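You operate a simulated robot arm through the tools that you are given. There is no shell and no other tool. Be economical: measure what you need, move in short steps, check, and stop when the job is done.

Carry out the task below with a simulated robot arm. There is one attempt and no reset: what you move stays moved.

Task
Fit the band ring for the white top injector in the long yellow rack and clamp that injector in.
Fine: ring of its colour; the old one goes on the yellow rim tray, the letter dial to the injector's letter and colour.
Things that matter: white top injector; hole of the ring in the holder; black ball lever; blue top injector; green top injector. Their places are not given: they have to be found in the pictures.

It is judged by the outcome, as a careful person would: the job done as asked, and still so three seconds after it is handed in. It fails if anything else is knocked over, pushed out of place, dropped, spilled or broken.

Robot
A 7-joint arm with a two-finger parallel gripper, fixed in place. Base frame: the origin is at the foot of the arm, x ahead of it, y to its left, z up. Readings come in cm, degrees, newtons and seconds.
Its first joint turns from -66.0 to 66.0 degrees. Payload 2.6 kg.
Tool frame: the origin (TCP) lies between the finger pads and is the grasp point; the fingertips stand 3 cm ahead of it; z points along the fingers, y is the line along which they close. Largest opening 9.4 cm; finger width 2.8, thickness 1; the body of the gripper, 5 by 9.6 cm, starts 5.5 cm behind the TCP.
Orientation is told as [roll, pitch, yaw] about the base's x, y, z axes, in that order, counted from this pose: with the fingers straight down and closing along the base's y, the tool's x points along the base's -x, its y along +y and its z along -z.

Tools
- The arm moves only by the tool nudge_tool. Its argument "rows" is a list of rows, each an object (a shift or turn left out is 0, a gripper value left out holds the last) with "angular": the turn, a rotation vector about the tool's x, y, z in units of 4 degrees (1.0 is 4 degrees), a list of three; "dp": the shift along the tool's x, y, z in units of 20 mm (1.0 is 20 mm), a list of three; "gripper": the finger opening in cm, from 0 to 9.4. In form: [{"angular": [wx, wy, wz], "dp": [x, y, z], "gripper": gripper}, ...]. A call has 1 to 12 rows; each row shifts and turns the commanded pose from where the row before left it, along the tool's axes as they then stand. A call with a number of a shift or a turn outside -1 to 1 is refused whole. Each row takes 0.2 s and may step no farther than 5 cm and 8.6 degrees from the row before; otherwise, or with a gripper value out of range, the whole call is refused. A pose out of reach is approached as far as the arm can. The call stops where the force on the tool passes 90 N (or 10 N more than at its start, if that is more) or the arm is blocked; 0.2 s more then pass. The fingers move at their own pace (about 7.2 cm/s each) and stop on an object; they squeeze with about 29 N. The grip force told is the motor's: it shows also when the fingers shut on nothing. Time passes only in rows, and 0.2 s behind the last, so rows that do not move let the fingers close. It gives the time, the measured TCP pose, the force on the tool (base axes), the opening and the grip force at its end, in the units of the frame above (readings bear some noise), and new pictures: "show" is both (left out), scene, wrist or none.
- Cameras (640 x 400 px; columns grow to the right, rows downward): "scene" is fixed at [2.65, 42.59, 56.62]; the picture's right is [-0.83, -0.55, 0.00], its down [-0.31, 0.46, -0.83] and it looks along [0.46, -0.69, -0.56] (base axes); focal length 329 px, centre (320, 200). "wrist" rides on the gripper at [-3.7, 0, -5.8] in the tool frame; the picture's right is [0.00, -1.00, 0.00], its down [0.97, 0.00, -0.24] and it looks along [0.24, 0.00, 0.97] (tool axes); focal length 218 px, centre (320, 200).
- locate(camera, pixels): for up to 12 pixels [column, row] of the newest picture of that camera ("zoom" is the newest enlarged one), the place [x, y, z] in the base frame of the surface seen there, good to about 0.3 cm. It takes no simulated time.
- close_up(camera, box): a new picture of the part [left, top, right, bottom] of that camera's present view, enlarged. It takes no simulated time.
- close_job(): hands the job in; it is judged then, once.

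Work in short steps. Measure before you move; look again where a grasp or a placing could have gone wrong, and mend it. You have 80 turns and 170 pictures in all, those below and enlarged ones among them. Open the gripper and draw the arm clear of the work before you hand the job in, unless the task says otherwise; then end with one line.

The tools are called after "Call:" by a JSON object that holds its "name" and its "arguments". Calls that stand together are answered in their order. nudge_tool: Moves the arm, as the interface text tells. Its arguments: {"type":"object","properties":{"rows":{"type":"array"},"show":{"type":"string","enum":["both","scene","wrist","none"]}},"required":["rows"]} The other tools are called the same way: locate (camera, pixels) gives the place of the surface under pixels of a picture; close_up (camera, box) takes an enlarged picture of a part of a camera's view; close_job () hands the job in.

At the start:

```text
time: 0.0
ee_pos: [35.03, -1.64, 37.36]
ee_rot: [0.0, -0.1, 0.0]
force: [-0.4, -0.1, 0.2]
finger_gap: 9.43
grip_force: 0.0
```

scene: 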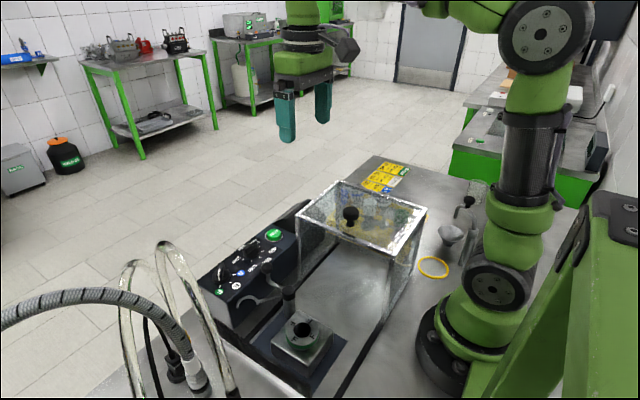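
wrist: 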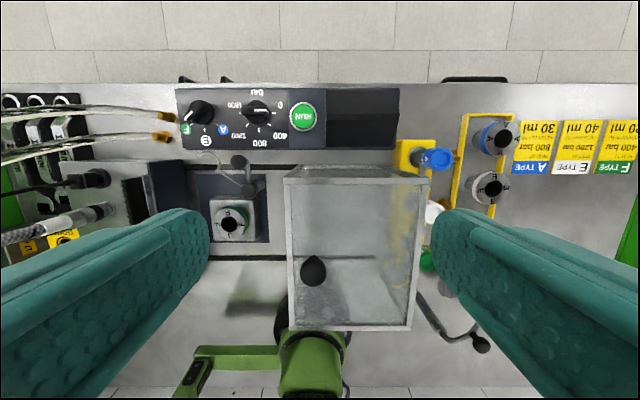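

I see a machine with panel, holder, a clear box, and rings at the right; I take enlarged views to sort them out.

Call:
{"name": "close_up", "arguments": {"camera": "wrist", "box": [380, 80, 640, 300]}}

Call:
{"name": "close_up", "arguments": {"camera": "wrist", "box": [160, 80, 440, 290]}}

Call:
{"name": "close_up", "arguments": {"camera": "scene", "box": [180, 150, 500, 390]}}

```text
1.82 times, centred on (510, 190) of wrist
```

zoom: 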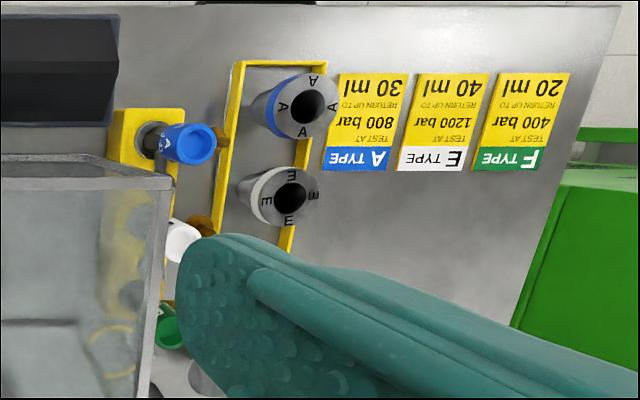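

```text
1.90 times, centred on (300, 185) of wrist
```

zoom: 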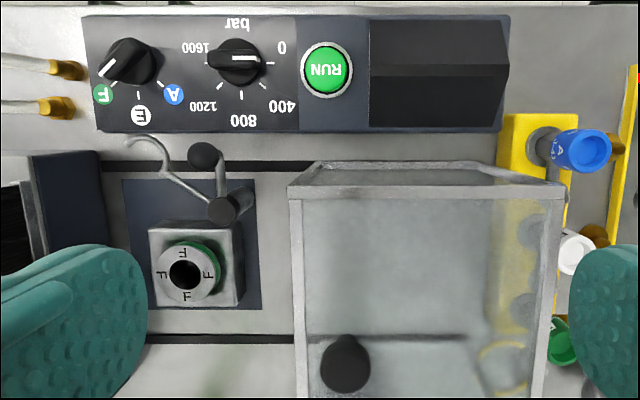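

```text
1.67 times, centred on (340, 270) of scene
```

zoom: 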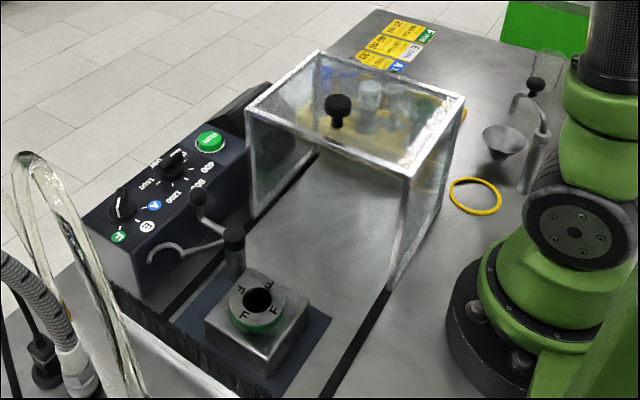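

I locate key features from the wrist picture.

Call:
{"name": "locate", "arguments": {"camera": "wrist", "pixels": [[232, 222], [258, 163], [238, 162], [200, 110], [206, 140], [490, 190], [500, 138], [433, 210], [436, 158], [312, 270], [468, 115], [428, 260]]}}

Call:
{"name": "locate", "arguments": {"camera": "scene", "pixels": [[434, 275], [468, 201], [448, 235], [303, 330], [237, 270], [290, 293], [262, 305], [351, 214], [222, 274], [300, 360]]}}

```text
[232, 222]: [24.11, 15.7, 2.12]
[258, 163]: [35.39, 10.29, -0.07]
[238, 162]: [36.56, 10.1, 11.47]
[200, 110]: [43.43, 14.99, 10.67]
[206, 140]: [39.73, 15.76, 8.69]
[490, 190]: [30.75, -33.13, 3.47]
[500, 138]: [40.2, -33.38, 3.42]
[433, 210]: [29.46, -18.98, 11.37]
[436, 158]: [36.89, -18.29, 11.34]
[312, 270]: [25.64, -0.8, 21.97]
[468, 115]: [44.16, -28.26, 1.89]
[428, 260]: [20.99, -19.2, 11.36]
```

```text
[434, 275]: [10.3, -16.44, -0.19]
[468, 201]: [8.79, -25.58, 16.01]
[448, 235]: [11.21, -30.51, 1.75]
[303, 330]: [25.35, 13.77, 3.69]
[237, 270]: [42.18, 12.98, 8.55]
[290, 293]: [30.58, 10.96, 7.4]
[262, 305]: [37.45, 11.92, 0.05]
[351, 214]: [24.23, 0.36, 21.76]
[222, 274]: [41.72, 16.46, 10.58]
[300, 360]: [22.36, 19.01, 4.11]
```

Bench top is at z≈0. I move the arm right (−y) at height to see the racks clearly.

Call:
{"name": "nudge_tool", "arguments": {"rows": [{"dp": [0, -1, 0]}, {"dp": [0, -1, 0]}, {"dp": [0.3, -1, 0]}, {"dp": [0.3, -1, 0]}, {"dp": [0.3, -1, 0]}, {"dp": [0.3, -1, 0]}, {"dp": [0.3, -1, 0]}, {"dp": [0.3, -1, 0]}, {"dp": [0.3, -1, 0]}, {"dp": [0.3, -1, 0]}]}}

```text
time: 2.2
ee_pos: [30.45, -21.53, 37.47]
ee_rot: [0.0, 0.0, 0.1]
force: [-0.2, -0.3, 0.1]
finger_gap: 9.43
grip_force: 0.0
```

scene: 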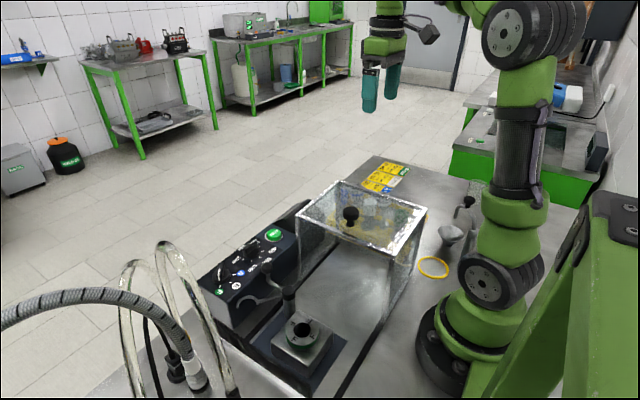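
wrist: 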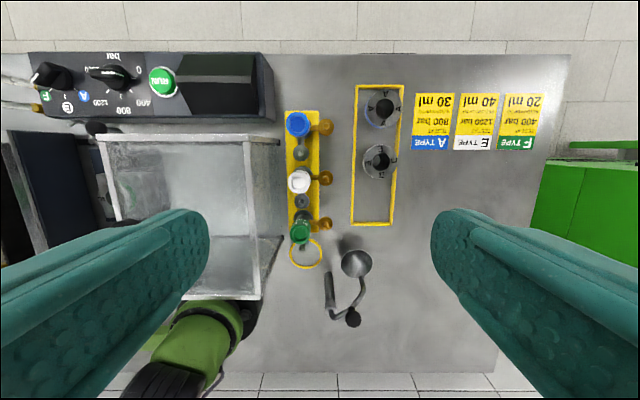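

Call:
{"name": "close_up", "arguments": {"camera": "wrist", "box": [250, 70, 450, 195]}}

Call:
{"name": "close_up", "arguments": {"camera": "wrist", "box": [240, 150, 440, 340]}}

Call:
{"name": "locate", "arguments": {"camera": "wrist", "pixels": [[299, 179], [299, 122], [300, 233], [325, 178], [377, 160], [382, 108], [356, 220], [390, 220], [358, 88], [294, 160], [355, 262], [305, 265]]}}

```text
3.20 times, centred on (350, 132) of wrist
```

zoom: 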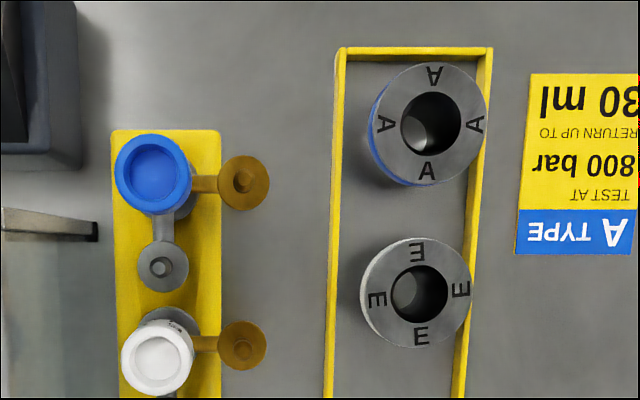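

```text
2.11 times, centred on (340, 245) of wrist
```

zoom: 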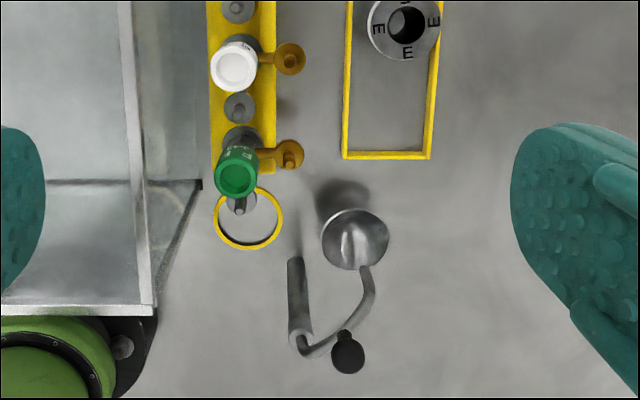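

```text
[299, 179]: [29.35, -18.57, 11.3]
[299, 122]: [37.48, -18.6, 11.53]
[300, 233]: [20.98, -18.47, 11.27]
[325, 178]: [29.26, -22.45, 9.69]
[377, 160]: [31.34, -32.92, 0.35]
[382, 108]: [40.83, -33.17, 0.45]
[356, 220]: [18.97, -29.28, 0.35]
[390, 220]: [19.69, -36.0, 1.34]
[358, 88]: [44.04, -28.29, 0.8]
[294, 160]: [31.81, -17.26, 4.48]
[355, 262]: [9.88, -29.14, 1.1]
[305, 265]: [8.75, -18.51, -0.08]
```

The rim tray (x 19–44, y −28.5…−36) holds A and E rings, with a free lower slot; the white injector stands at (29.4,−18.6). I measure guard edges and ring extents before going to the holder.

Call:
{"name": "locate", "arguments": {"camera": "wrist", "pixels": [[279, 141], [246, 141], [258, 297], [243, 220], [364, 162], [392, 162], [377, 146], [381, 177], [290, 180], [309, 180], [302, 202], [327, 172]]}}

Call:
{"name": "nudge_tool", "arguments": {"rows": [{"dp": [0, 1, 0]}, {"dp": [0, 1, 0]}, {"dp": [0, 1, 0]}, {"dp": [0, 1, 0]}, {"dp": [0, 1, 0]}, {"dp": [0, 1, 0]}, {"dp": [0, 1, 0]}, {"dp": [0, 1, 0]}, {"dp": [0, 1, 0]}, {"dp": [0, 1, 0]}, {"dp": [0, 1, 0]}, {"dp": [0, 1, 0]}], "show": "none"}}

Call:
{"name": "nudge_tool", "arguments": {"rows": [{"dp": [0, 1, 0]}, {"dp": [0, 1, 0]}, {"dp": [0, 1, 0]}, {"dp": [0, 1, 0]}, {"dp": [0, 1, 0]}, {"dp": [0.5, 1, 0.5]}, {"dp": [0, 0.5, 1]}, {"dp": [0, 0, 1]}, {"dp": [0, 0, 1]}, {"dp": [0, 0, 1]}]}}

```text
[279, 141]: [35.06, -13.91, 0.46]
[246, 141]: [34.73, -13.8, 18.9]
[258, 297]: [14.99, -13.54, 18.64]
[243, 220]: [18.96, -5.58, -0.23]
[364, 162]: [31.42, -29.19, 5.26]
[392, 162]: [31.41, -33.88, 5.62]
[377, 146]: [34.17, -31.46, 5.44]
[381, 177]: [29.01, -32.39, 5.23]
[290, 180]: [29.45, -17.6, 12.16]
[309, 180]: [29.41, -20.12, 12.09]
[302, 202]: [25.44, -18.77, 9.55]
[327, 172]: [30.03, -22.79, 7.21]
```

```text
time: 4.8
ee_pos: [30.41, 2.51, 37.29]
ee_rot: [0.0, 0.0, 0.0]
force: [-0.1, 0.1, 0.2]
finger_gap: 9.41
grip_force: 0.1
```

```text
time: 7.0
ee_pos: [29.35, 15.53, 28.18]
ee_rot: [0.0, 0.0, 0.0]
force: [-0.2, -0.3, -0.5]
finger_gap: 9.43
grip_force: 0.0
```

scene: 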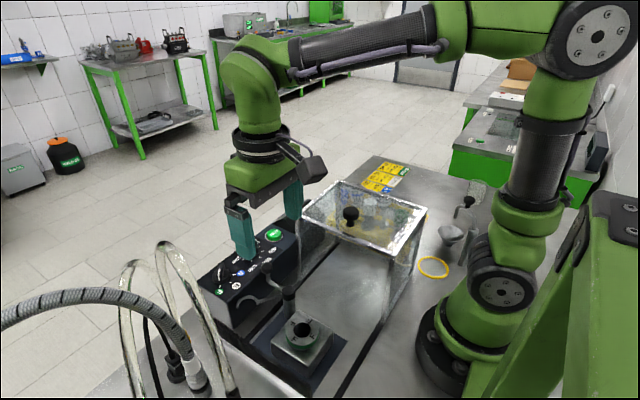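
wrist: 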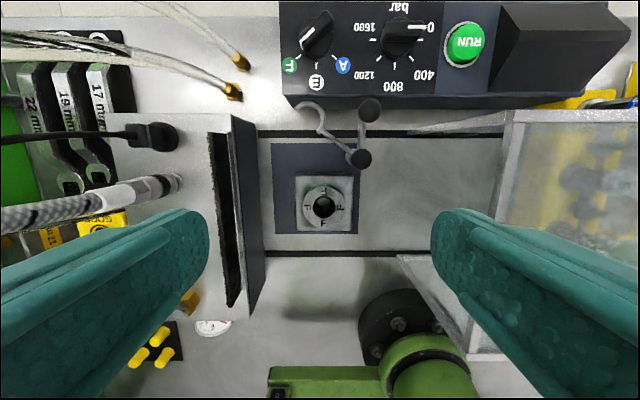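

Call:
{"name": "close_up", "arguments": {"camera": "wrist", "box": [250, 80, 430, 260]}}

Call:
{"name": "close_up", "arguments": {"camera": "scene", "box": [200, 220, 360, 390]}}

Call:
{"name": "locate", "arguments": {"camera": "wrist", "pixels": [[369, 110], [360, 158], [312, 195], [338, 203], [324, 220], [350, 228], [300, 180], [318, 118], [304, 104], [323, 204], [346, 151], [316, 40]]}}

```text
2.22 times, centred on (340, 170) of wrist
```

zoom: 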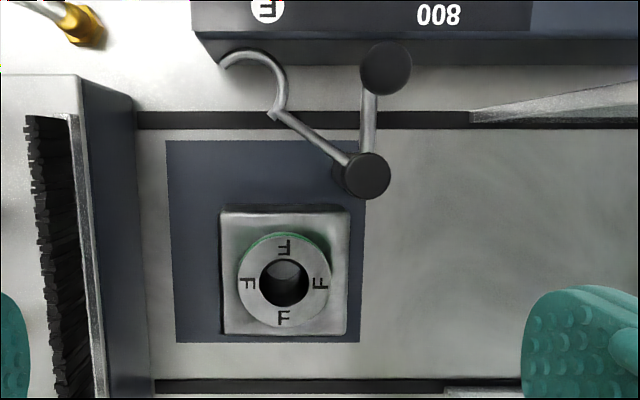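

```text
2.35 times, centred on (280, 305) of scene
```

zoom: 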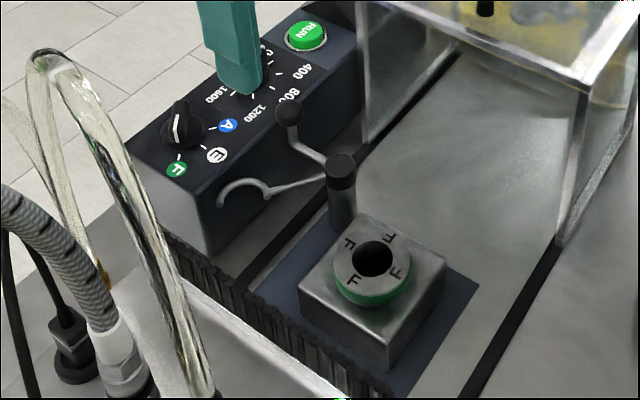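

```text
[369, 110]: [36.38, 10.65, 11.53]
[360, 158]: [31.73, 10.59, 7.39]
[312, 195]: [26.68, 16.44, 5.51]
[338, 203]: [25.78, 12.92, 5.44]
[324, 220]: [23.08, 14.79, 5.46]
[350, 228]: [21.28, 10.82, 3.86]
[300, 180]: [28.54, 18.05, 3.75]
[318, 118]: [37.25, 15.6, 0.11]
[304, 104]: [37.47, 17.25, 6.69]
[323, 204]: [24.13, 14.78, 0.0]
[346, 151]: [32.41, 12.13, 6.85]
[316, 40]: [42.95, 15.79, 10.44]
```

The F ring's top is at z≈5.5, protruding 1.6 above the block, with its centre near (25.2,14.9). I descend above it to z≈13 with the fingers closing along y.

Call:
{"name": "nudge_tool", "arguments": {"rows": [{"dp": [0.7, -0.1, 0.8]}, {"dp": [0.7, -0.1, 0.8]}, {"dp": [0.68, -0.1, 0.9]}, {"dp": [0, 0, 1]}, {"dp": [0, 0, 1]}, {"dp": [0, 0, 1]}, {"dp": [0, 0, 1]}, {"dp": [0, 0, 1]}]}}

```text
time: 8.8
ee_pos: [25.25, 14.75, 13.35]
ee_rot: [0.0, 0.0, 0.0]
force: [-0.4, 0.0, 0.3]
finger_gap: 9.4
grip_force: 0.1
```

scene: 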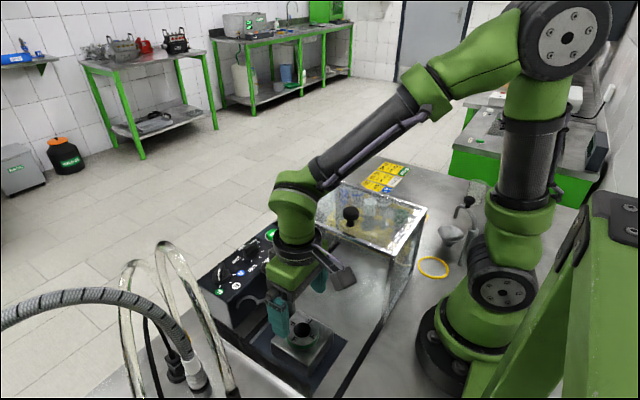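
wrist: 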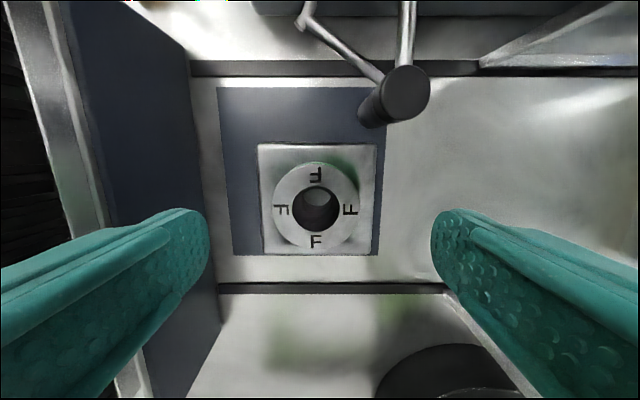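

Call:
{"name": "locate", "arguments": {"camera": "wrist", "pixels": [[275, 208], [358, 208], [316, 165], [316, 248], [105, 215], [190, 90], [365, 150], [265, 160], [265, 245], [200, 300], [410, 95]]}}

```text
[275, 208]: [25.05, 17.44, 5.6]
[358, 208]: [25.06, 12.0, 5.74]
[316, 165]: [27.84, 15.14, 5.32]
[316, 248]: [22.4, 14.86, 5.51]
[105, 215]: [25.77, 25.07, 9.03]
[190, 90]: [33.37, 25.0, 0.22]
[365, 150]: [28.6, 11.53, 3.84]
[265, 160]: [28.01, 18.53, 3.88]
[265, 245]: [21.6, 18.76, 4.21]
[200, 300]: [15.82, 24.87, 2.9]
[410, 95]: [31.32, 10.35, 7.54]
```

Ring centre ≈(25.1,14.9), top 5.5, block top 3.9. I lower to TCP z≈7.2 and close.

Call:
{"name": "nudge_tool", "arguments": {"rows": [{"dp": [0.07, 0.06, 1]}, {"dp": [0, 0, 1]}, {"dp": [0, 0, 1]}, {"dp": [0, 0, 0], "gripper": 5.0}, {"gripper": 4.5}, {"gripper": 4.5}, {"gripper": 4.5}]}}

```text
time: 10.4
ee_pos: [24.98, 14.97, 7.43]
ee_rot: [-0.1, 0.0, 0.0]
force: [0.2, 1.3, -0.4]
finger_gap: 5.73
grip_force: 29.1
```

scene: 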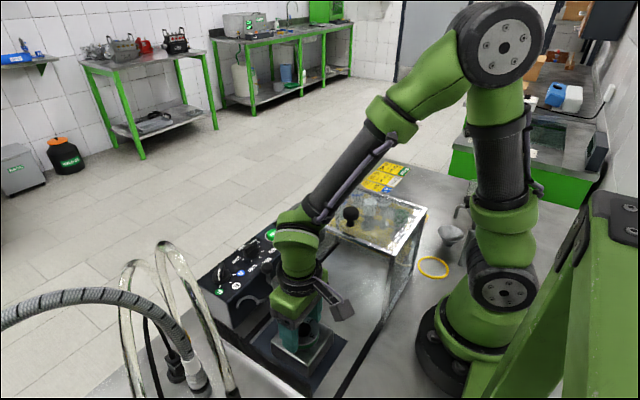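
wrist: 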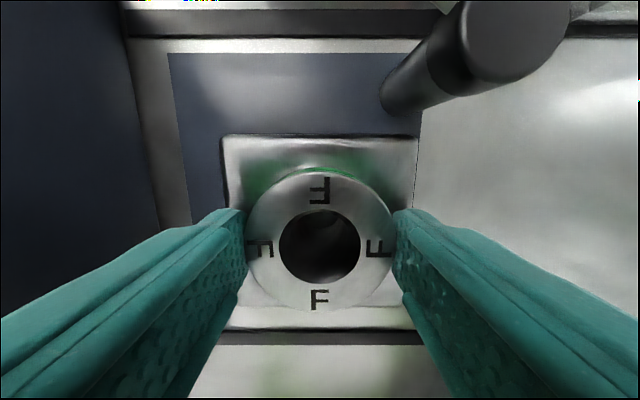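

Gripped at 5.7 cm. I lift straight up.

Call:
{"name": "nudge_tool", "arguments": {"rows": [{"dp": [0, 0, -0.4]}, {"dp": [0, 0, -0.6]}, {"dp": [0, 0, -1]}, {"dp": [0, 0, -1]}, {"dp": [0, 0, -1]}, {"dp": [0, 0, -1]}, {"dp": [0, 0, -1]}]}}

Call:
{"name": "close_up", "arguments": {"camera": "scene", "box": [200, 190, 380, 390]}}

```text
time: 12.0
ee_pos: [25.01, 14.85, 19.32]
ee_rot: [0.1, -0.1, 0.0]
force: [-1.3, 0.8, -1.9]
finger_gap: 5.72
grip_force: 29.3
```

scene: 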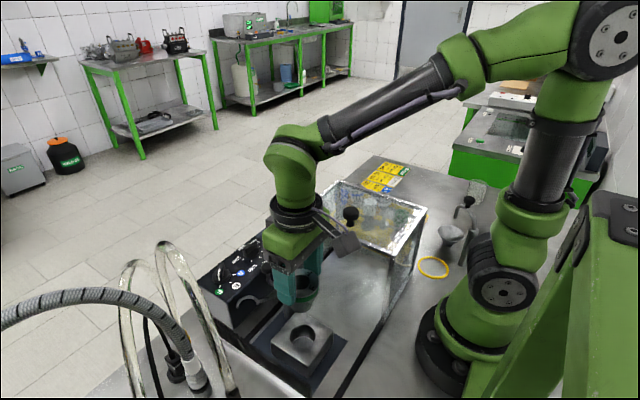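
wrist: 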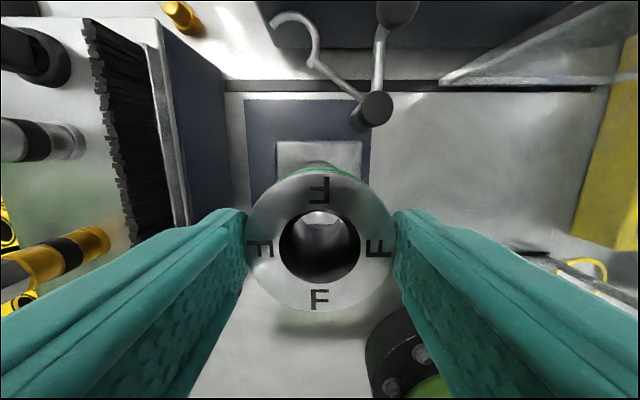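

```text
2.00 times, centred on (290, 290) of scene
```

zoom: 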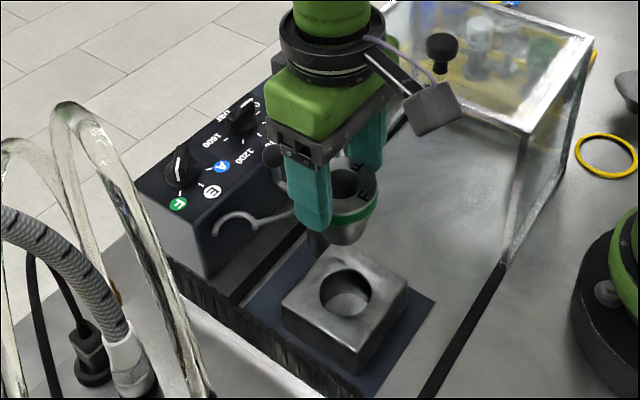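

Ring is out. I measure its bottom and the bore floor.

Call:
{"name": "locate", "arguments": {"camera": "zoom", "pixels": [[348, 242], [345, 210], [345, 300], [350, 280], [362, 210], [320, 290], [370, 285], [345, 270]]}}

Call:
{"name": "locate", "arguments": {"camera": "wrist", "pixels": [[320, 195], [320, 300], [262, 262], [376, 262]]}}

```text
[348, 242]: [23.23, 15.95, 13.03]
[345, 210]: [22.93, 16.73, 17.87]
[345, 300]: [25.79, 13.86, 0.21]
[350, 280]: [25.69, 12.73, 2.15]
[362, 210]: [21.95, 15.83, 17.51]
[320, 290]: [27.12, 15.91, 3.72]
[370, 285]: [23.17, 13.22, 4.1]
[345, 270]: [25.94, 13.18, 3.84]
```

```text
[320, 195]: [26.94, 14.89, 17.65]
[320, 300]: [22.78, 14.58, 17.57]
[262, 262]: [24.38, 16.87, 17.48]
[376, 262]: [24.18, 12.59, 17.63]
```

Ring bottom is ~7 cm below the TCP. I raise to z≈32 and carry over the guard to the tray's free slot around (23,−32).

Call:
{"name": "nudge_tool", "arguments": {"rows": [{"dp": [0, 0, -1]}, {"dp": [0, 0, -1]}, {"dp": [0, 0, -1]}, {"dp": [0, -0.5, -1]}, {"dp": [0, -1, -1]}, {"dp": [0, -1, -1]}, {"dp": [0, -1, -0.3]}, {"dp": [0, -1, 0]}, {"dp": [0, -1, 0]}, {"dp": [0, -1, 0]}, {"dp": [0, -1, 0]}, {"dp": [0, -1, 0]}], "show": "none"}}

Call:
{"name": "nudge_tool", "arguments": {"rows": [{"dp": [0, -1, 0]}, {"dp": [0, -1, 0]}, {"dp": [0, -1, 0]}, {"dp": [0, -1, 0]}, {"dp": [0, -1, 0]}, {"dp": [0, -1, 0]}, {"dp": [0, -1, 0]}, {"dp": [0, -1, 0]}, {"dp": [0, -1, 0]}, {"dp": [0, -1, 0]}, {"dp": [0, -1, 0]}, {"dp": [0, -1, 0]}]}}

```text
time: 14.6
ee_pos: [25.12, -2.1, 31.91]
ee_rot: [0.1, -0.1, 0.1]
force: [-0.5, -0.2, -1.4]
finger_gap: 5.75
grip_force: 29.3
```

```text
time: 17.2
ee_pos: [25.05, -26.18, 31.86]
ee_rot: [0.1, 0.0, 0.0]
force: [0.0, -0.8, -1.9]
finger_gap: 5.73
grip_force: 29.1
```

scene: 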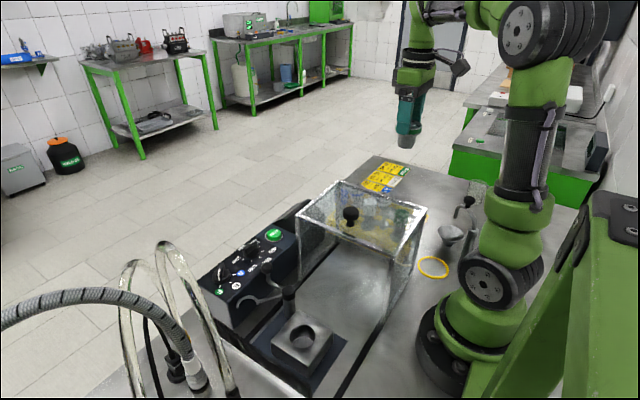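
wrist: 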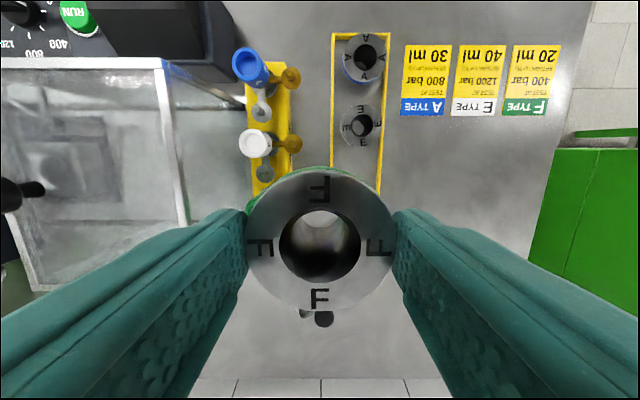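

Call:
{"name": "close_up", "arguments": {"camera": "wrist", "box": [310, 20, 410, 200]}}

Call:
{"name": "locate", "arguments": {"camera": "wrist", "pixels": [[344, 126], [377, 126], [360, 110], [361, 141], [347, 52], [383, 52], [334, 160], [377, 185], [377, 160]]}}

```text
2.22 times, centred on (360, 110) of wrist
```

zoom: 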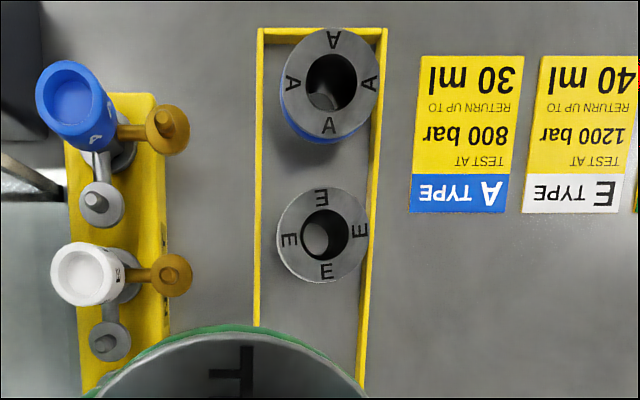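

```text
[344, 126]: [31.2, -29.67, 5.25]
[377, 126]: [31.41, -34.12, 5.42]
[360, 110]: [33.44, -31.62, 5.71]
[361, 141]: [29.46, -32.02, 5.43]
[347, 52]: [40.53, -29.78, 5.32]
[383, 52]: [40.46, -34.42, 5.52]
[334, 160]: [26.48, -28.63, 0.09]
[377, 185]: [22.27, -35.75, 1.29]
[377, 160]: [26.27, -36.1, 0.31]
```

Tray slot spacing is ~9.1 cm, so the free slot is about (22.3,−32.1). I move over it and descend to z≈11.

Call:
{"name": "nudge_tool", "arguments": {"rows": [{"dp": [0.5, -1, 0]}, {"dp": [0.5, -1, 0]}, {"dp": [0.375, -0.96, 0]}, {"dp": [0, 0, 1]}, {"dp": [0, 0, 1]}, {"dp": [0, 0, 1]}, {"dp": [0, 0, 1]}, {"dp": [0, 0, 1]}, {"dp": [0, 0, 1]}, {"dp": [0, 0, 1]}, {"dp": [0, 0, 1]}, {"dp": [0, 0, 1]}]}}

```text
time: 19.8
ee_pos: [22.38, -31.84, 13.83]
ee_rot: [0.1, -0.1, 0.0]
force: [0.0, -0.1, -1.1]
finger_gap: 5.74
grip_force: 29.0
```

scene: 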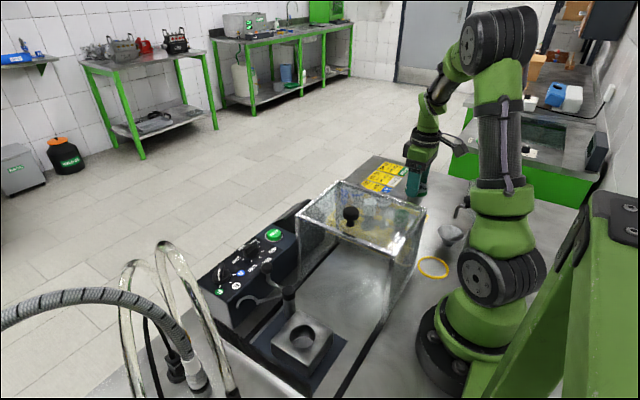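
wrist: 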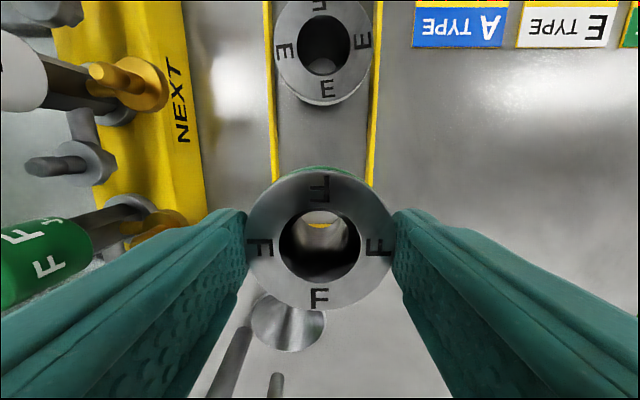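

Call:
{"name": "locate", "arguments": {"camera": "wrist", "pixels": [[320, 225], [280, 325], [168, 225], [160, 90], [30, 260], [345, 10]]}}

```text
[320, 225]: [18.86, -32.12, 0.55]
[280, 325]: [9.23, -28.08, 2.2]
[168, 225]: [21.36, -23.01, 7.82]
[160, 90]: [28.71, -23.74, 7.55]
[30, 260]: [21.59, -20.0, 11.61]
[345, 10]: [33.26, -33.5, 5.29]
```

The rim front is at x≈18.9, so I shift to x≈23.2 and lower to nearly touching.

Call:
{"name": "nudge_tool", "arguments": {"rows": [{"dp": [-0.43, -0.12, 0.5]}, {"dp": [0, 0, 1]}, {"dp": [0, 0, 1]}, {"dp": [0, 0, 0.5]}, {"dp": [0, 0, 0.1]}], "show": "wrist"}}

```text
time: 21.0
ee_pos: [23.01, -32.31, 7.76]
ee_rot: [0.0, 0.0, -0.1]
force: [-0.2, -0.4, -2.3]
finger_gap: 5.74
grip_force: 29.1
```

wrist: 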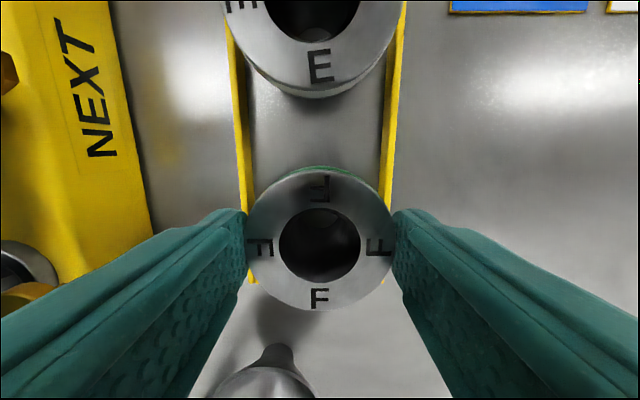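

Call:
{"name": "nudge_tool", "arguments": {"rows": [{"dp": [0, 0, 0.12]}, {"dp": [0, 0, 0.08]}, {}], "show": "none"}}

```text
time: 21.8
ee_pos: [23.08, -32.22, 7.44]
ee_rot: [-0.1, 0.0, 0.1]
force: [-0.7, -1.2, -1.2]
finger_gap: 5.73
grip_force: 28.7
```

Call:
{"name": "nudge_tool", "arguments": {"rows": [{"dp": [0, 0, 0.08]}, {}, {"dp": [0, 0, 0.05]}, {}], "show": "none"}}

```text
time: 22.8
ee_pos: [23.17, -32.37, 7.15]
ee_rot: [-0.2, -0.1, -0.1]
force: [-6.3, 8.0, 28.4]
finger_gap: 5.73
grip_force: 28.3
```

Contact felt (28 N upward): the ring is on the tray. I open and rise.

Call:
{"name": "nudge_tool", "arguments": {"rows": [{"dp": [0, 0, -0.04], "gripper": 5.9}, {"gripper": 6.5}, {"gripper": 7.6}, {"gripper": 7.6}, {"dp": [0, 0, -0.5]}, {"dp": [0, 0, -1]}, {"dp": [0, 0, -1]}]}}

```text
time: 24.4
ee_pos: [23.19, -32.1, 12.1]
ee_rot: [0.0, 0.1, -0.1]
force: [0.3, 0.5, 0.1]
finger_gap: 7.57
grip_force: 0.0
```

scene: 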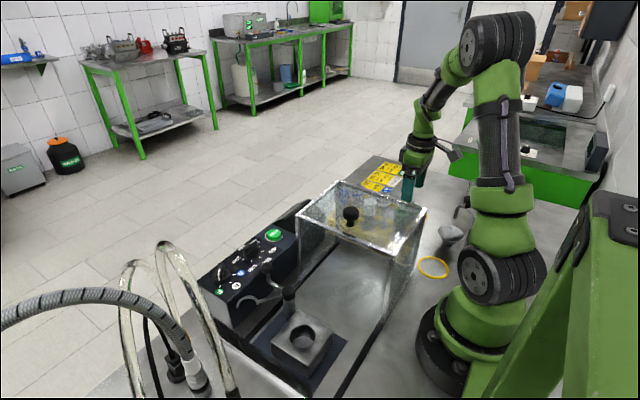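
wrist: 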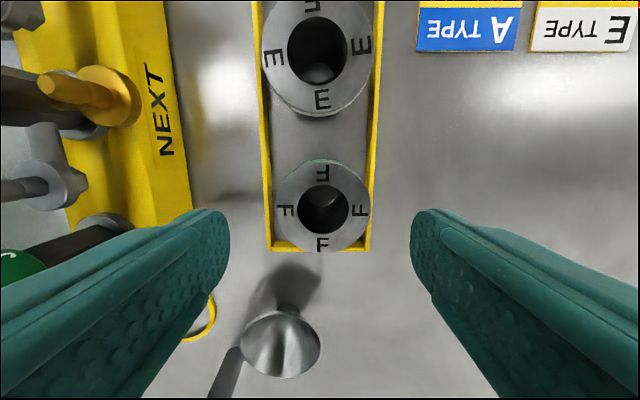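

F ring sits inside the tray. Next I move above the E ring.

Call:
{"name": "nudge_tool", "arguments": {"rows": [{"dp": [-1, 0, -0.5], "gripper": 9.0}, {"dp": [-1, 0, 0]}, {"dp": [-1, 0, 0]}, {"dp": [-1, 0.05, 0]}, {"dp": [-0.15, 0, 0.5]}, {}], "show": "wrist"}}

Call:
{"name": "locate", "arguments": {"camera": "wrist", "pixels": [[320, 165], [320, 245], [280, 205], [355, 205]]}}

```text
time: 25.8
ee_pos: [31.45, -32.1, 12.34]
ee_rot: [0.0, 0.0, 0.0]
force: [-0.5, -0.3, 0.1]
finger_gap: 8.99
grip_force: 0.1
```

wrist: 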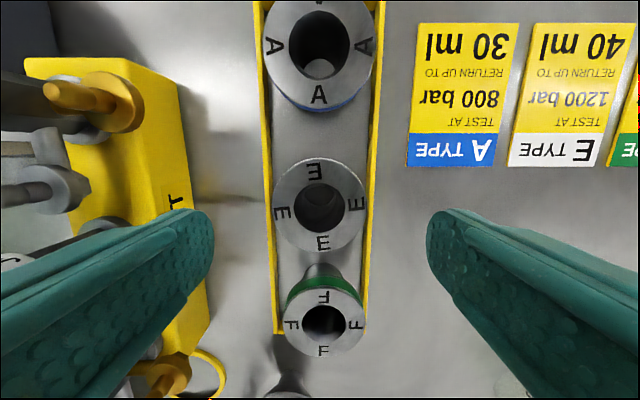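

```text
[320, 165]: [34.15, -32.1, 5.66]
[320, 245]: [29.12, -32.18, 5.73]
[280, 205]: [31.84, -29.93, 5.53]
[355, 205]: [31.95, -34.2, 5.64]
```

E ring centre ≈(31.7,−32.0); I lower and grip its top at the same height as before.

Call:
{"name": "nudge_tool", "arguments": {"rows": [{"dp": [-0.1, 0.03, 1]}, {"dp": [0, 0, 1]}, {"dp": [0, 0, 0.52]}, {}, {"gripper": 6.2}, {"gripper": 5.0}, {"gripper": 4.5}, {"gripper": 4.5}], "show": "wrist"}}

```text
time: 27.6
ee_pos: [31.44, -32.04, 7.12]
ee_rot: [-0.1, -0.1, 0.1]
force: [0.4, -0.2, -0.6]
finger_gap: 5.69
grip_force: 29.2
```

wrist: 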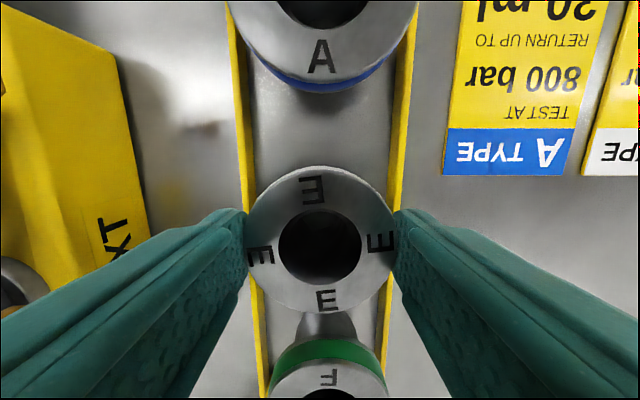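

Gripped identically (gap 5.69). I lift and carry it back over the guard to the holder.

Call:
{"name": "nudge_tool", "arguments": {"rows": [{"dp": [0, 0, -0.5]}, {"dp": [0, 0, -1]}, {"dp": [0, 0, -1]}, {"dp": [0, 0, -1]}, {"dp": [0, 0, -1]}, {"dp": [0, 0, -1]}, {"dp": [0, 0, -1]}, {"dp": [0, 0, -1]}, {"dp": [0, 0, -1]}, {"dp": [0, 0, -1]}, {"dp": [0, 0, -1]}, {"dp": [0, 0, -1]}], "show": "wrist"}}

Call:
{"name": "nudge_tool", "arguments": {"rows": [{"dp": [0, 1, -0.9]}, {"dp": [0, 1, 0]}, {"dp": [0, 1, 0]}, {"dp": [0, 1, 0]}, {"dp": [0.3, 1, 0]}, {"dp": [0.3, 1, 0]}, {"dp": [0.3, 1, 0]}, {"dp": [0.3, 1, 0]}, {"dp": [0.3, 1, 0]}, {"dp": [0.3, 1, 0]}, {"dp": [0.3, 1, 0]}, {"dp": [0.3, 1, 0]}], "show": "none"}}

Call:
{"name": "nudge_tool", "arguments": {"rows": [{"dp": [0.3, 1, 0]}, {"dp": [0.3, 1, 0]}, {"dp": [0.2, 1, 0]}, {"dp": [0, 1, 0]}, {"dp": [0, 1, 0]}, {"dp": [0, 1, 0]}, {"dp": [0, 1, 0]}, {"dp": [0, 1, 0]}, {"dp": [0, 1, 0]}, {"dp": [0, 1, 0]}, {"dp": [0, 1, 0.5]}, {"dp": [0, 0.5, 1]}], "show": "none"}}

```text
time: 30.2
ee_pos: [31.65, -31.96, 30.08]
ee_rot: [-0.1, 0.0, 0.0]
force: [-0.5, -1.1, -2.5]
finger_gap: 5.71
grip_force: 29.3
```

wrist: 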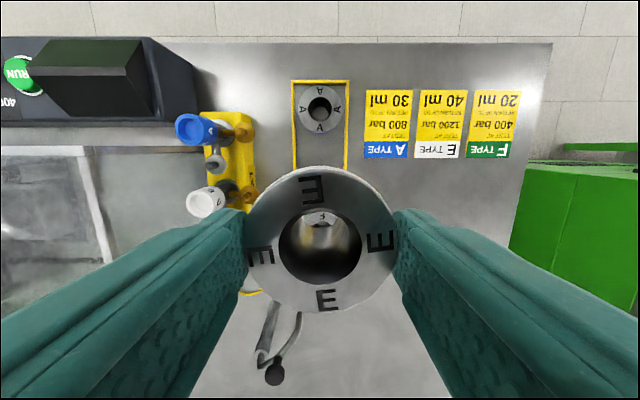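

```text
time: 32.8
ee_pos: [26.79, -8.0, 31.89]
ee_rot: [0.0, 0.0, 0.0]
force: [-0.3, 0.3, -2.0]
finger_gap: 5.69
grip_force: 28.9
```

```text
time: 35.4
ee_pos: [25.43, 15.1, 28.71]
ee_rot: [0.1, 0.0, 0.0]
force: [-0.4, 1.2, -2.1]
finger_gap: 5.66
grip_force: 29.0
```

I align over the bore (TCP 25.03, 14.93) and descend to z≈13.

Call:
{"name": "nudge_tool", "arguments": {"rows": [{"dp": [0.2, -0.08, 1]}, {"dp": [0, 0, 1]}, {"dp": [0, 0, 1]}, {"dp": [0, 0, 1]}, {"dp": [0, 0, 1]}, {"dp": [0, 0, 1]}, {"dp": [0, 0, 1]}, {"dp": [0, 0, 0.5]}, {}]}}

Call:
{"name": "close_up", "arguments": {"camera": "scene", "box": [240, 250, 360, 390]}}

```text
time: 37.4
ee_pos: [24.64, 14.91, 13.96]
ee_rot: [0.1, 0.0, 0.1]
force: [-0.4, -1.4, -2.1]
finger_gap: 5.68
grip_force: 29.1
```

scene: 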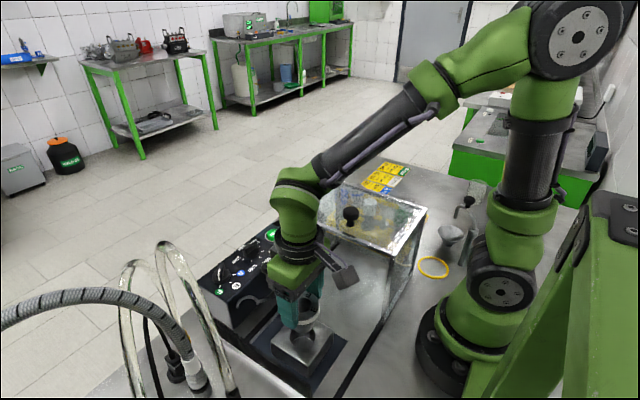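
wrist: 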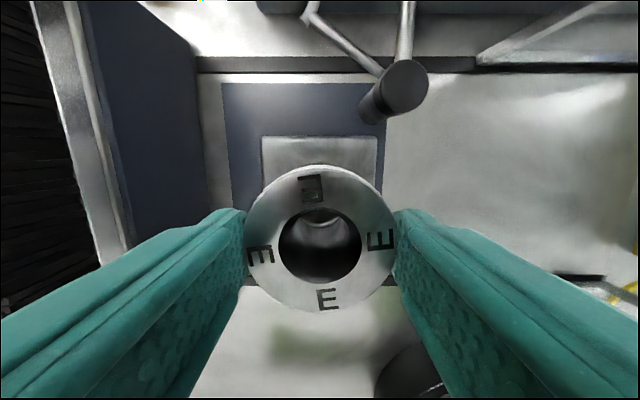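

```text
2.86 times, centred on (300, 320) of scene
```

zoom: 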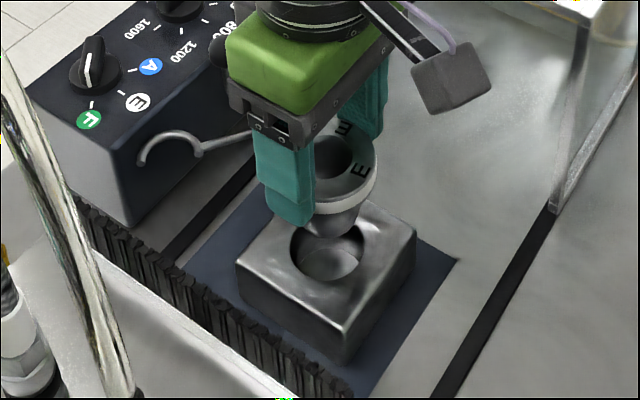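

I take static readings to average the noise.

Call:
{"name": "nudge_tool", "arguments": {"rows": [{}], "show": "none"}}

Call:
{"name": "nudge_tool", "arguments": {"rows": [{}], "show": "none"}}

Call:
{"name": "nudge_tool", "arguments": {"rows": [{}], "show": "none"}}

Call:
{"name": "locate", "arguments": {"camera": "zoom", "pixels": [[238, 262], [333, 345], [415, 235], [300, 238], [362, 265], [325, 282], [330, 205], [345, 175]]}}

```text
time: 37.8
ee_pos: [24.78, 14.9, 13.94]
ee_rot: [0.1, 0.0, 0.0]
force: [-0.2, -0.6, -2.3]
finger_gap: 5.65
grip_force: 29.0
```

```text
time: 38.2
ee_pos: [24.74, 14.91, 13.99]
ee_rot: [0.0, 0.1, 0.0]
force: [-0.2, -0.3, -1.6]
finger_gap: 5.68
grip_force: 29.3
```

```text
time: 38.6
ee_pos: [24.87, 14.91, 13.97]
ee_rot: [0.1, 0.0, -0.1]
force: [0.4, 0.0, -2.2]
finger_gap: 5.68
grip_force: 29.0
```

```text
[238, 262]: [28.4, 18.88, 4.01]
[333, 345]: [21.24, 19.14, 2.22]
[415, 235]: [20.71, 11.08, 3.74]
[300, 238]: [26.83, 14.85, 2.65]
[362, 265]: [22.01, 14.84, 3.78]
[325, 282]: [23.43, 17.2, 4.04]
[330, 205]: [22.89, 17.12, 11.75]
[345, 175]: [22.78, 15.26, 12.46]
```

Average x 24.76 versus the wanted 25.04; I correct by +0.28 and lower into the bore.

Call:
{"name": "nudge_tool", "arguments": {"rows": [{"dp": [-0.14, 0, 0]}, {"dp": [0, 0, 0.7]}, {"dp": [0, 0, 0.6]}, {"dp": [0, 0, 0.6]}, {"dp": [0, 0, 0.5]}, {"dp": [0, 0, 0.3]}, {"dp": [0, 0, 0.2]}, {}], "show": "both"}}

```text
time: 40.4
ee_pos: [25.14, 14.67, 8.12]
ee_rot: [0.0, 0.0, 0.0]
force: [0.4, -0.6, -2.3]
finger_gap: 5.7
grip_force: 29.0
```

scene: 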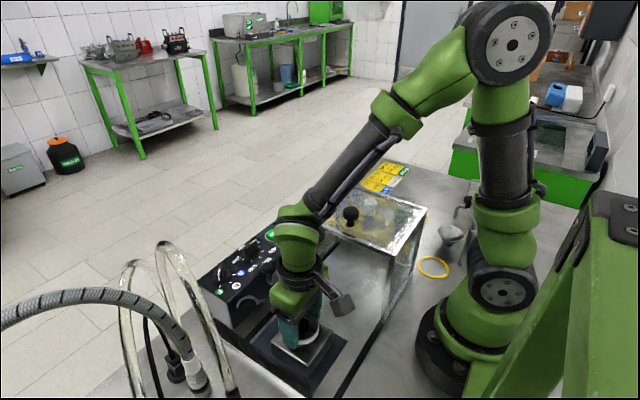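
wrist: 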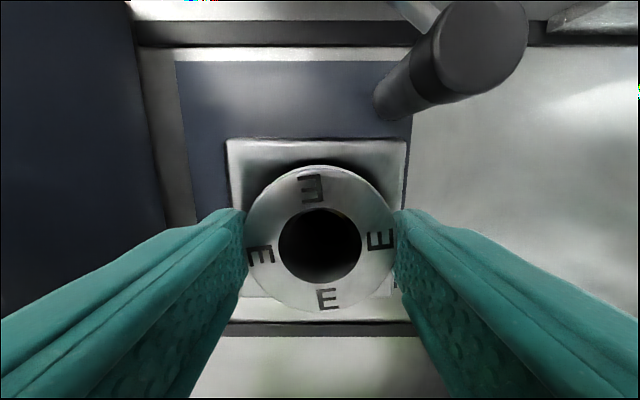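

No contact so far; I continue down until it seats.

Call:
{"name": "nudge_tool", "arguments": {"rows": [{"dp": [0, 0, 0.2]}, {"dp": [0, 0, 0.15]}, {"dp": [0, 0, 0.1]}, {}], "show": "none"}}

```text
time: 41.4
ee_pos: [25.15, 14.73, 7.36]
ee_rot: [0.0, 0.0, 0.1]
force: [0.1, -0.3, -2.9]
finger_gap: 5.69
grip_force: 28.5
```

Call:
{"name": "nudge_tool", "arguments": {"rows": [{"dp": [0, 0, 0.06]}, {"dp": [0, 0, 0.05]}, {}], "show": "none"}}

```text
time: 42.2
ee_pos: [25.17, 14.77, 7.22]
ee_rot: [0.0, -0.1, -0.1]
force: [-7.6, -3.0, 27.6]
finger_gap: 5.68
grip_force: 29.0
```

Seated with contact force. I open and rise to inspect.

Call:
{"name": "nudge_tool", "arguments": {"rows": [{"dp": [0, 0, -0.03], "gripper": 6.0}, {"gripper": 7.6}, {"gripper": 9.0}, {"gripper": 9.0}, {"dp": [0, 0, -0.5]}, {"dp": [0, 0, -1]}, {"dp": [0, 0, -1]}, {"dp": [0, 0, -1]}]}}

Call:
{"name": "close_up", "arguments": {"camera": "scene", "box": [200, 220, 360, 390]}}

Call:
{"name": "locate", "arguments": {"camera": "wrist", "pixels": [[320, 180], [320, 235], [295, 207], [345, 207]]}}

```text
time: 44.0
ee_pos: [25.08, 14.82, 14.21]
ee_rot: [0.0, 0.0, 0.1]
force: [-0.2, -0.1, -0.2]
finger_gap: 9.01
grip_force: 0.0
```

scene: 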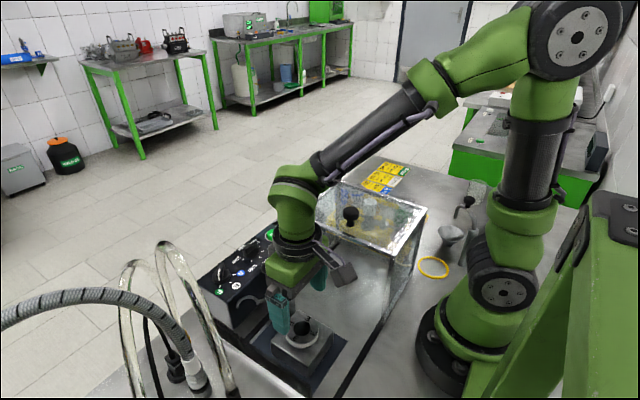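
wrist: 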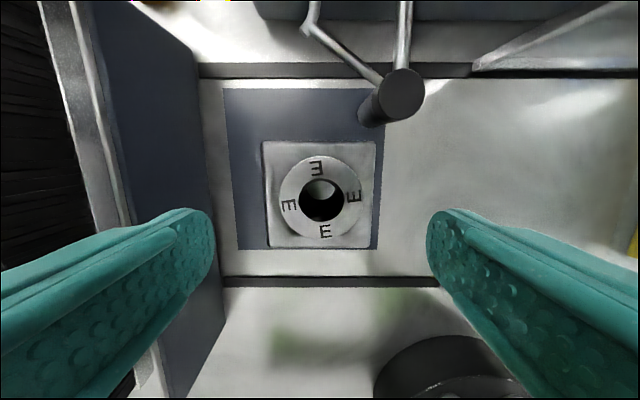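

```text
2.35 times, centred on (280, 305) of scene
```

zoom: 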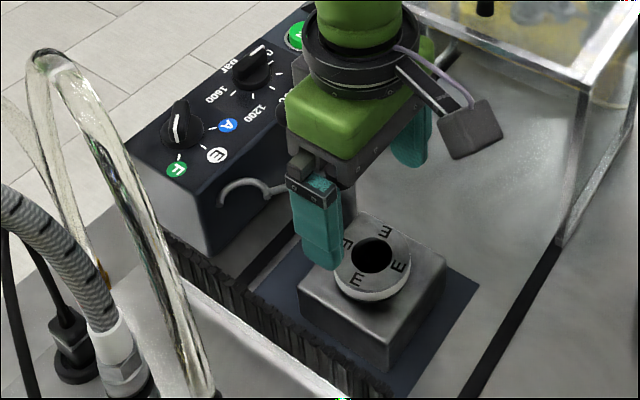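

```text
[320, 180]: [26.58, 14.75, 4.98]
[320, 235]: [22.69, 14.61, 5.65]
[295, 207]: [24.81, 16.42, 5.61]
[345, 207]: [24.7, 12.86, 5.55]
```

E ring seated level (top z≈5.5). Next the dial: I move above it to look.

Call:
{"name": "nudge_tool", "arguments": {"rows": [{"dp": [0, 0, -1]}, {"dp": [-0.5, 0, -1]}, {"dp": [-1, 0, -0.5]}, {"dp": [-1, 0.1, 0]}, {"dp": [-1, 0.1, 0]}, {"dp": [-1, 0.1, 0]}, {"dp": [-1, 0.1, 0]}, {"dp": [-1, 0.1, 0]}, {"dp": [-1, 0, 0]}, {"dp": [-0.8, 0, 0]}, {}], "show": "wrist"}}

Call:
{"name": "close_up", "arguments": {"camera": "wrist", "box": [240, 120, 440, 280]}}

```text
time: 46.4
ee_pos: [41.87, 15.93, 19.06]
ee_rot: [0.0, 0.1, 0.1]
force: [0.0, -0.3, 0.7]
finger_gap: 9.02
grip_force: 0.0
```

wrist: 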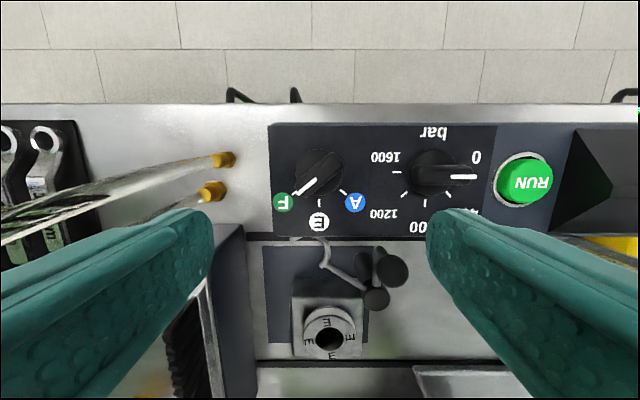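

```text
2.50 times, centred on (340, 200) of wrist
```

zoom: 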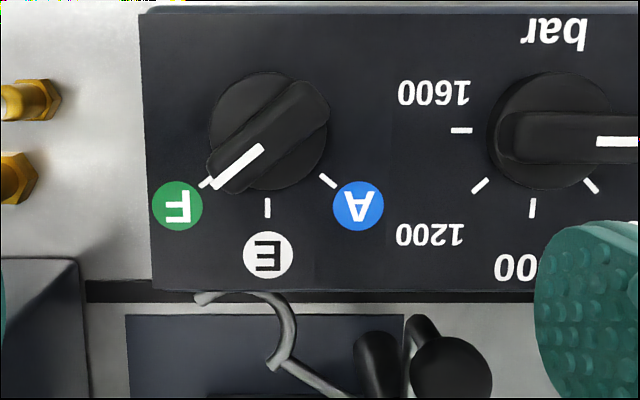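

Call:
{"name": "locate", "arguments": {"camera": "zoom", "pixels": [[305, 95], [270, 132], [220, 180], [240, 165], [267, 230], [180, 110], [216, 135], [320, 140], [268, 78], [268, 190], [283, 112], [250, 110]]}}

```text
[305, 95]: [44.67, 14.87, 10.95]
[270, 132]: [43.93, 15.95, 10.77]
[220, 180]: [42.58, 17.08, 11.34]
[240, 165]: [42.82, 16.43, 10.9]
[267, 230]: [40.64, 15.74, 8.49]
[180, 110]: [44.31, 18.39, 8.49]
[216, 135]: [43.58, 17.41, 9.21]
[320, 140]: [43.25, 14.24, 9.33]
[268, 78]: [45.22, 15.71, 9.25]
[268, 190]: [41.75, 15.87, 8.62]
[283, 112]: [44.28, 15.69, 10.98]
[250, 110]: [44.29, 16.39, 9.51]
```

Knob centre ≈(43.5,15.9), bar top z≈11, its bar lies ~50° from pointing at me. I yaw the tool −50° so fingers close across the bar.

Call:
{"name": "nudge_tool", "arguments": {"rows": [{"dp": [-0.8, 0, 0], "angular": [0, 0, 1], "gripper": 4.0}, {"angular": [0, 0, 1]}, {"angular": [0, 0, 1]}, {"angular": [0, 0, 1]}, {"angular": [0, 0, 1]}, {"angular": [0, 0, 1]}, {"angular": [0, 0, 1]}, {"angular": [0, 0, 1]}, {"angular": [0, 0, 1]}, {"angular": [0, 0, 1]}, {"angular": [0, 0, 1]}, {"angular": [0, 0, 1]}], "show": "none"}}

Call:
{"name": "nudge_tool", "arguments": {"rows": [{"angular": [0, 0, 0.5]}, {}], "show": "wrist"}}

Call:
{"name": "nudge_tool", "arguments": {"rows": [{}], "show": "none"}}

```text
time: 49.0
ee_pos: [43.44, 15.84, 19.05]
ee_rot: [0.0, 0.0, -48.1]
force: [-0.2, -0.9, 0.3]
finger_gap: 3.99
grip_force: 0.0
```

```text
time: 49.6
ee_pos: [43.34, 15.76, 19.21]
ee_rot: [0.0, 0.0, -50.0]
force: [0.0, -0.6, -0.3]
finger_gap: 4.01
grip_force: 0.0
```

wrist: 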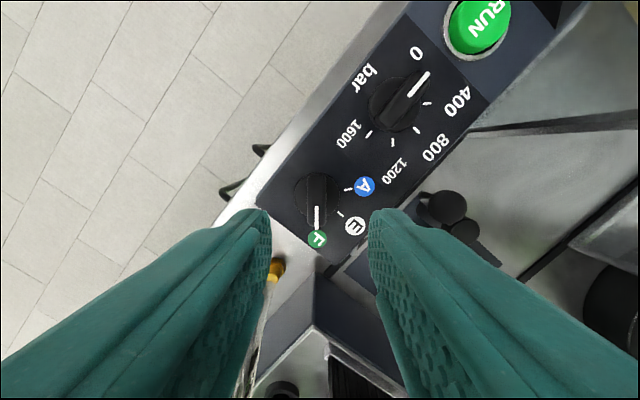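

```text
time: 50.0
ee_pos: [43.36, 15.73, 19.08]
ee_rot: [0.0, 0.0, -50.0]
force: [-0.4, 0.1, 0.2]
finger_gap: 4.0
grip_force: 0.2
```

Bar is aligned vertically at column 317. I shift slightly, descend to z≈12.7 and grip the bar.

Call:
{"name": "nudge_tool", "arguments": {"rows": [{"dp": [0, 0.09, 1]}, {"dp": [0, 0, 1]}, {"dp": [0, 0, 0.8]}, {"dp": [0, 0, 0.35]}, {}, {"gripper": 2.0}, {"gripper": 0.5}, {"gripper": 0.3}], "show": "wrist"}}

```text
time: 51.8
ee_pos: [43.63, 15.95, 12.68]
ee_rot: [0.0, 0.0, -50.0]
force: [0.5, -0.6, -1.0]
finger_gap: 1.28
grip_force: 45.3
```

wrist: 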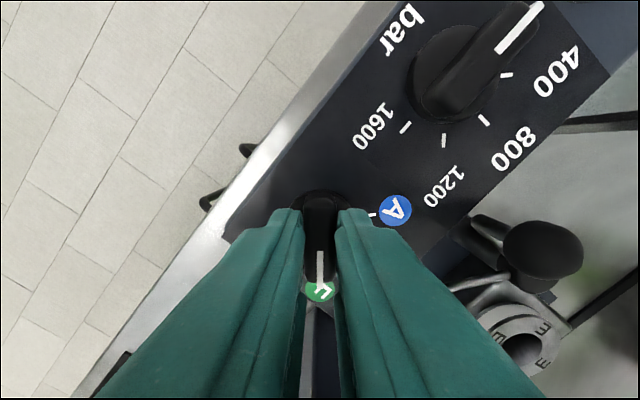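

Gripped on the bar (1.28 cm). I turn +48° and look.

Call:
{"name": "nudge_tool", "arguments": {"rows": [{"angular": [0, 0, -1]}, {"angular": [0, 0, -1]}, {"angular": [0, 0, -1]}, {"angular": [0, 0, -1]}, {"angular": [0, 0, -1]}, {"angular": [0, 0, -1]}, {"angular": [0, 0, -1]}, {"angular": [0, 0, -1]}, {"angular": [0, 0, -1]}, {"angular": [0, 0, -1]}, {"angular": [0, 0, -1]}, {"angular": [0, 0, -1]}], "show": "wrist"}}

```text
time: 54.4
ee_pos: [43.58, 15.87, 12.75]
ee_rot: [-0.1, -0.1, -1.8]
force: [11.3, 1.8, -20.7]
finger_gap: 1.31
grip_force: 45.4
```

wrist: 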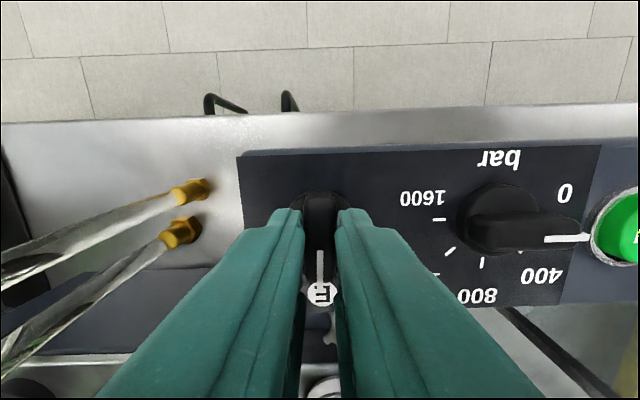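

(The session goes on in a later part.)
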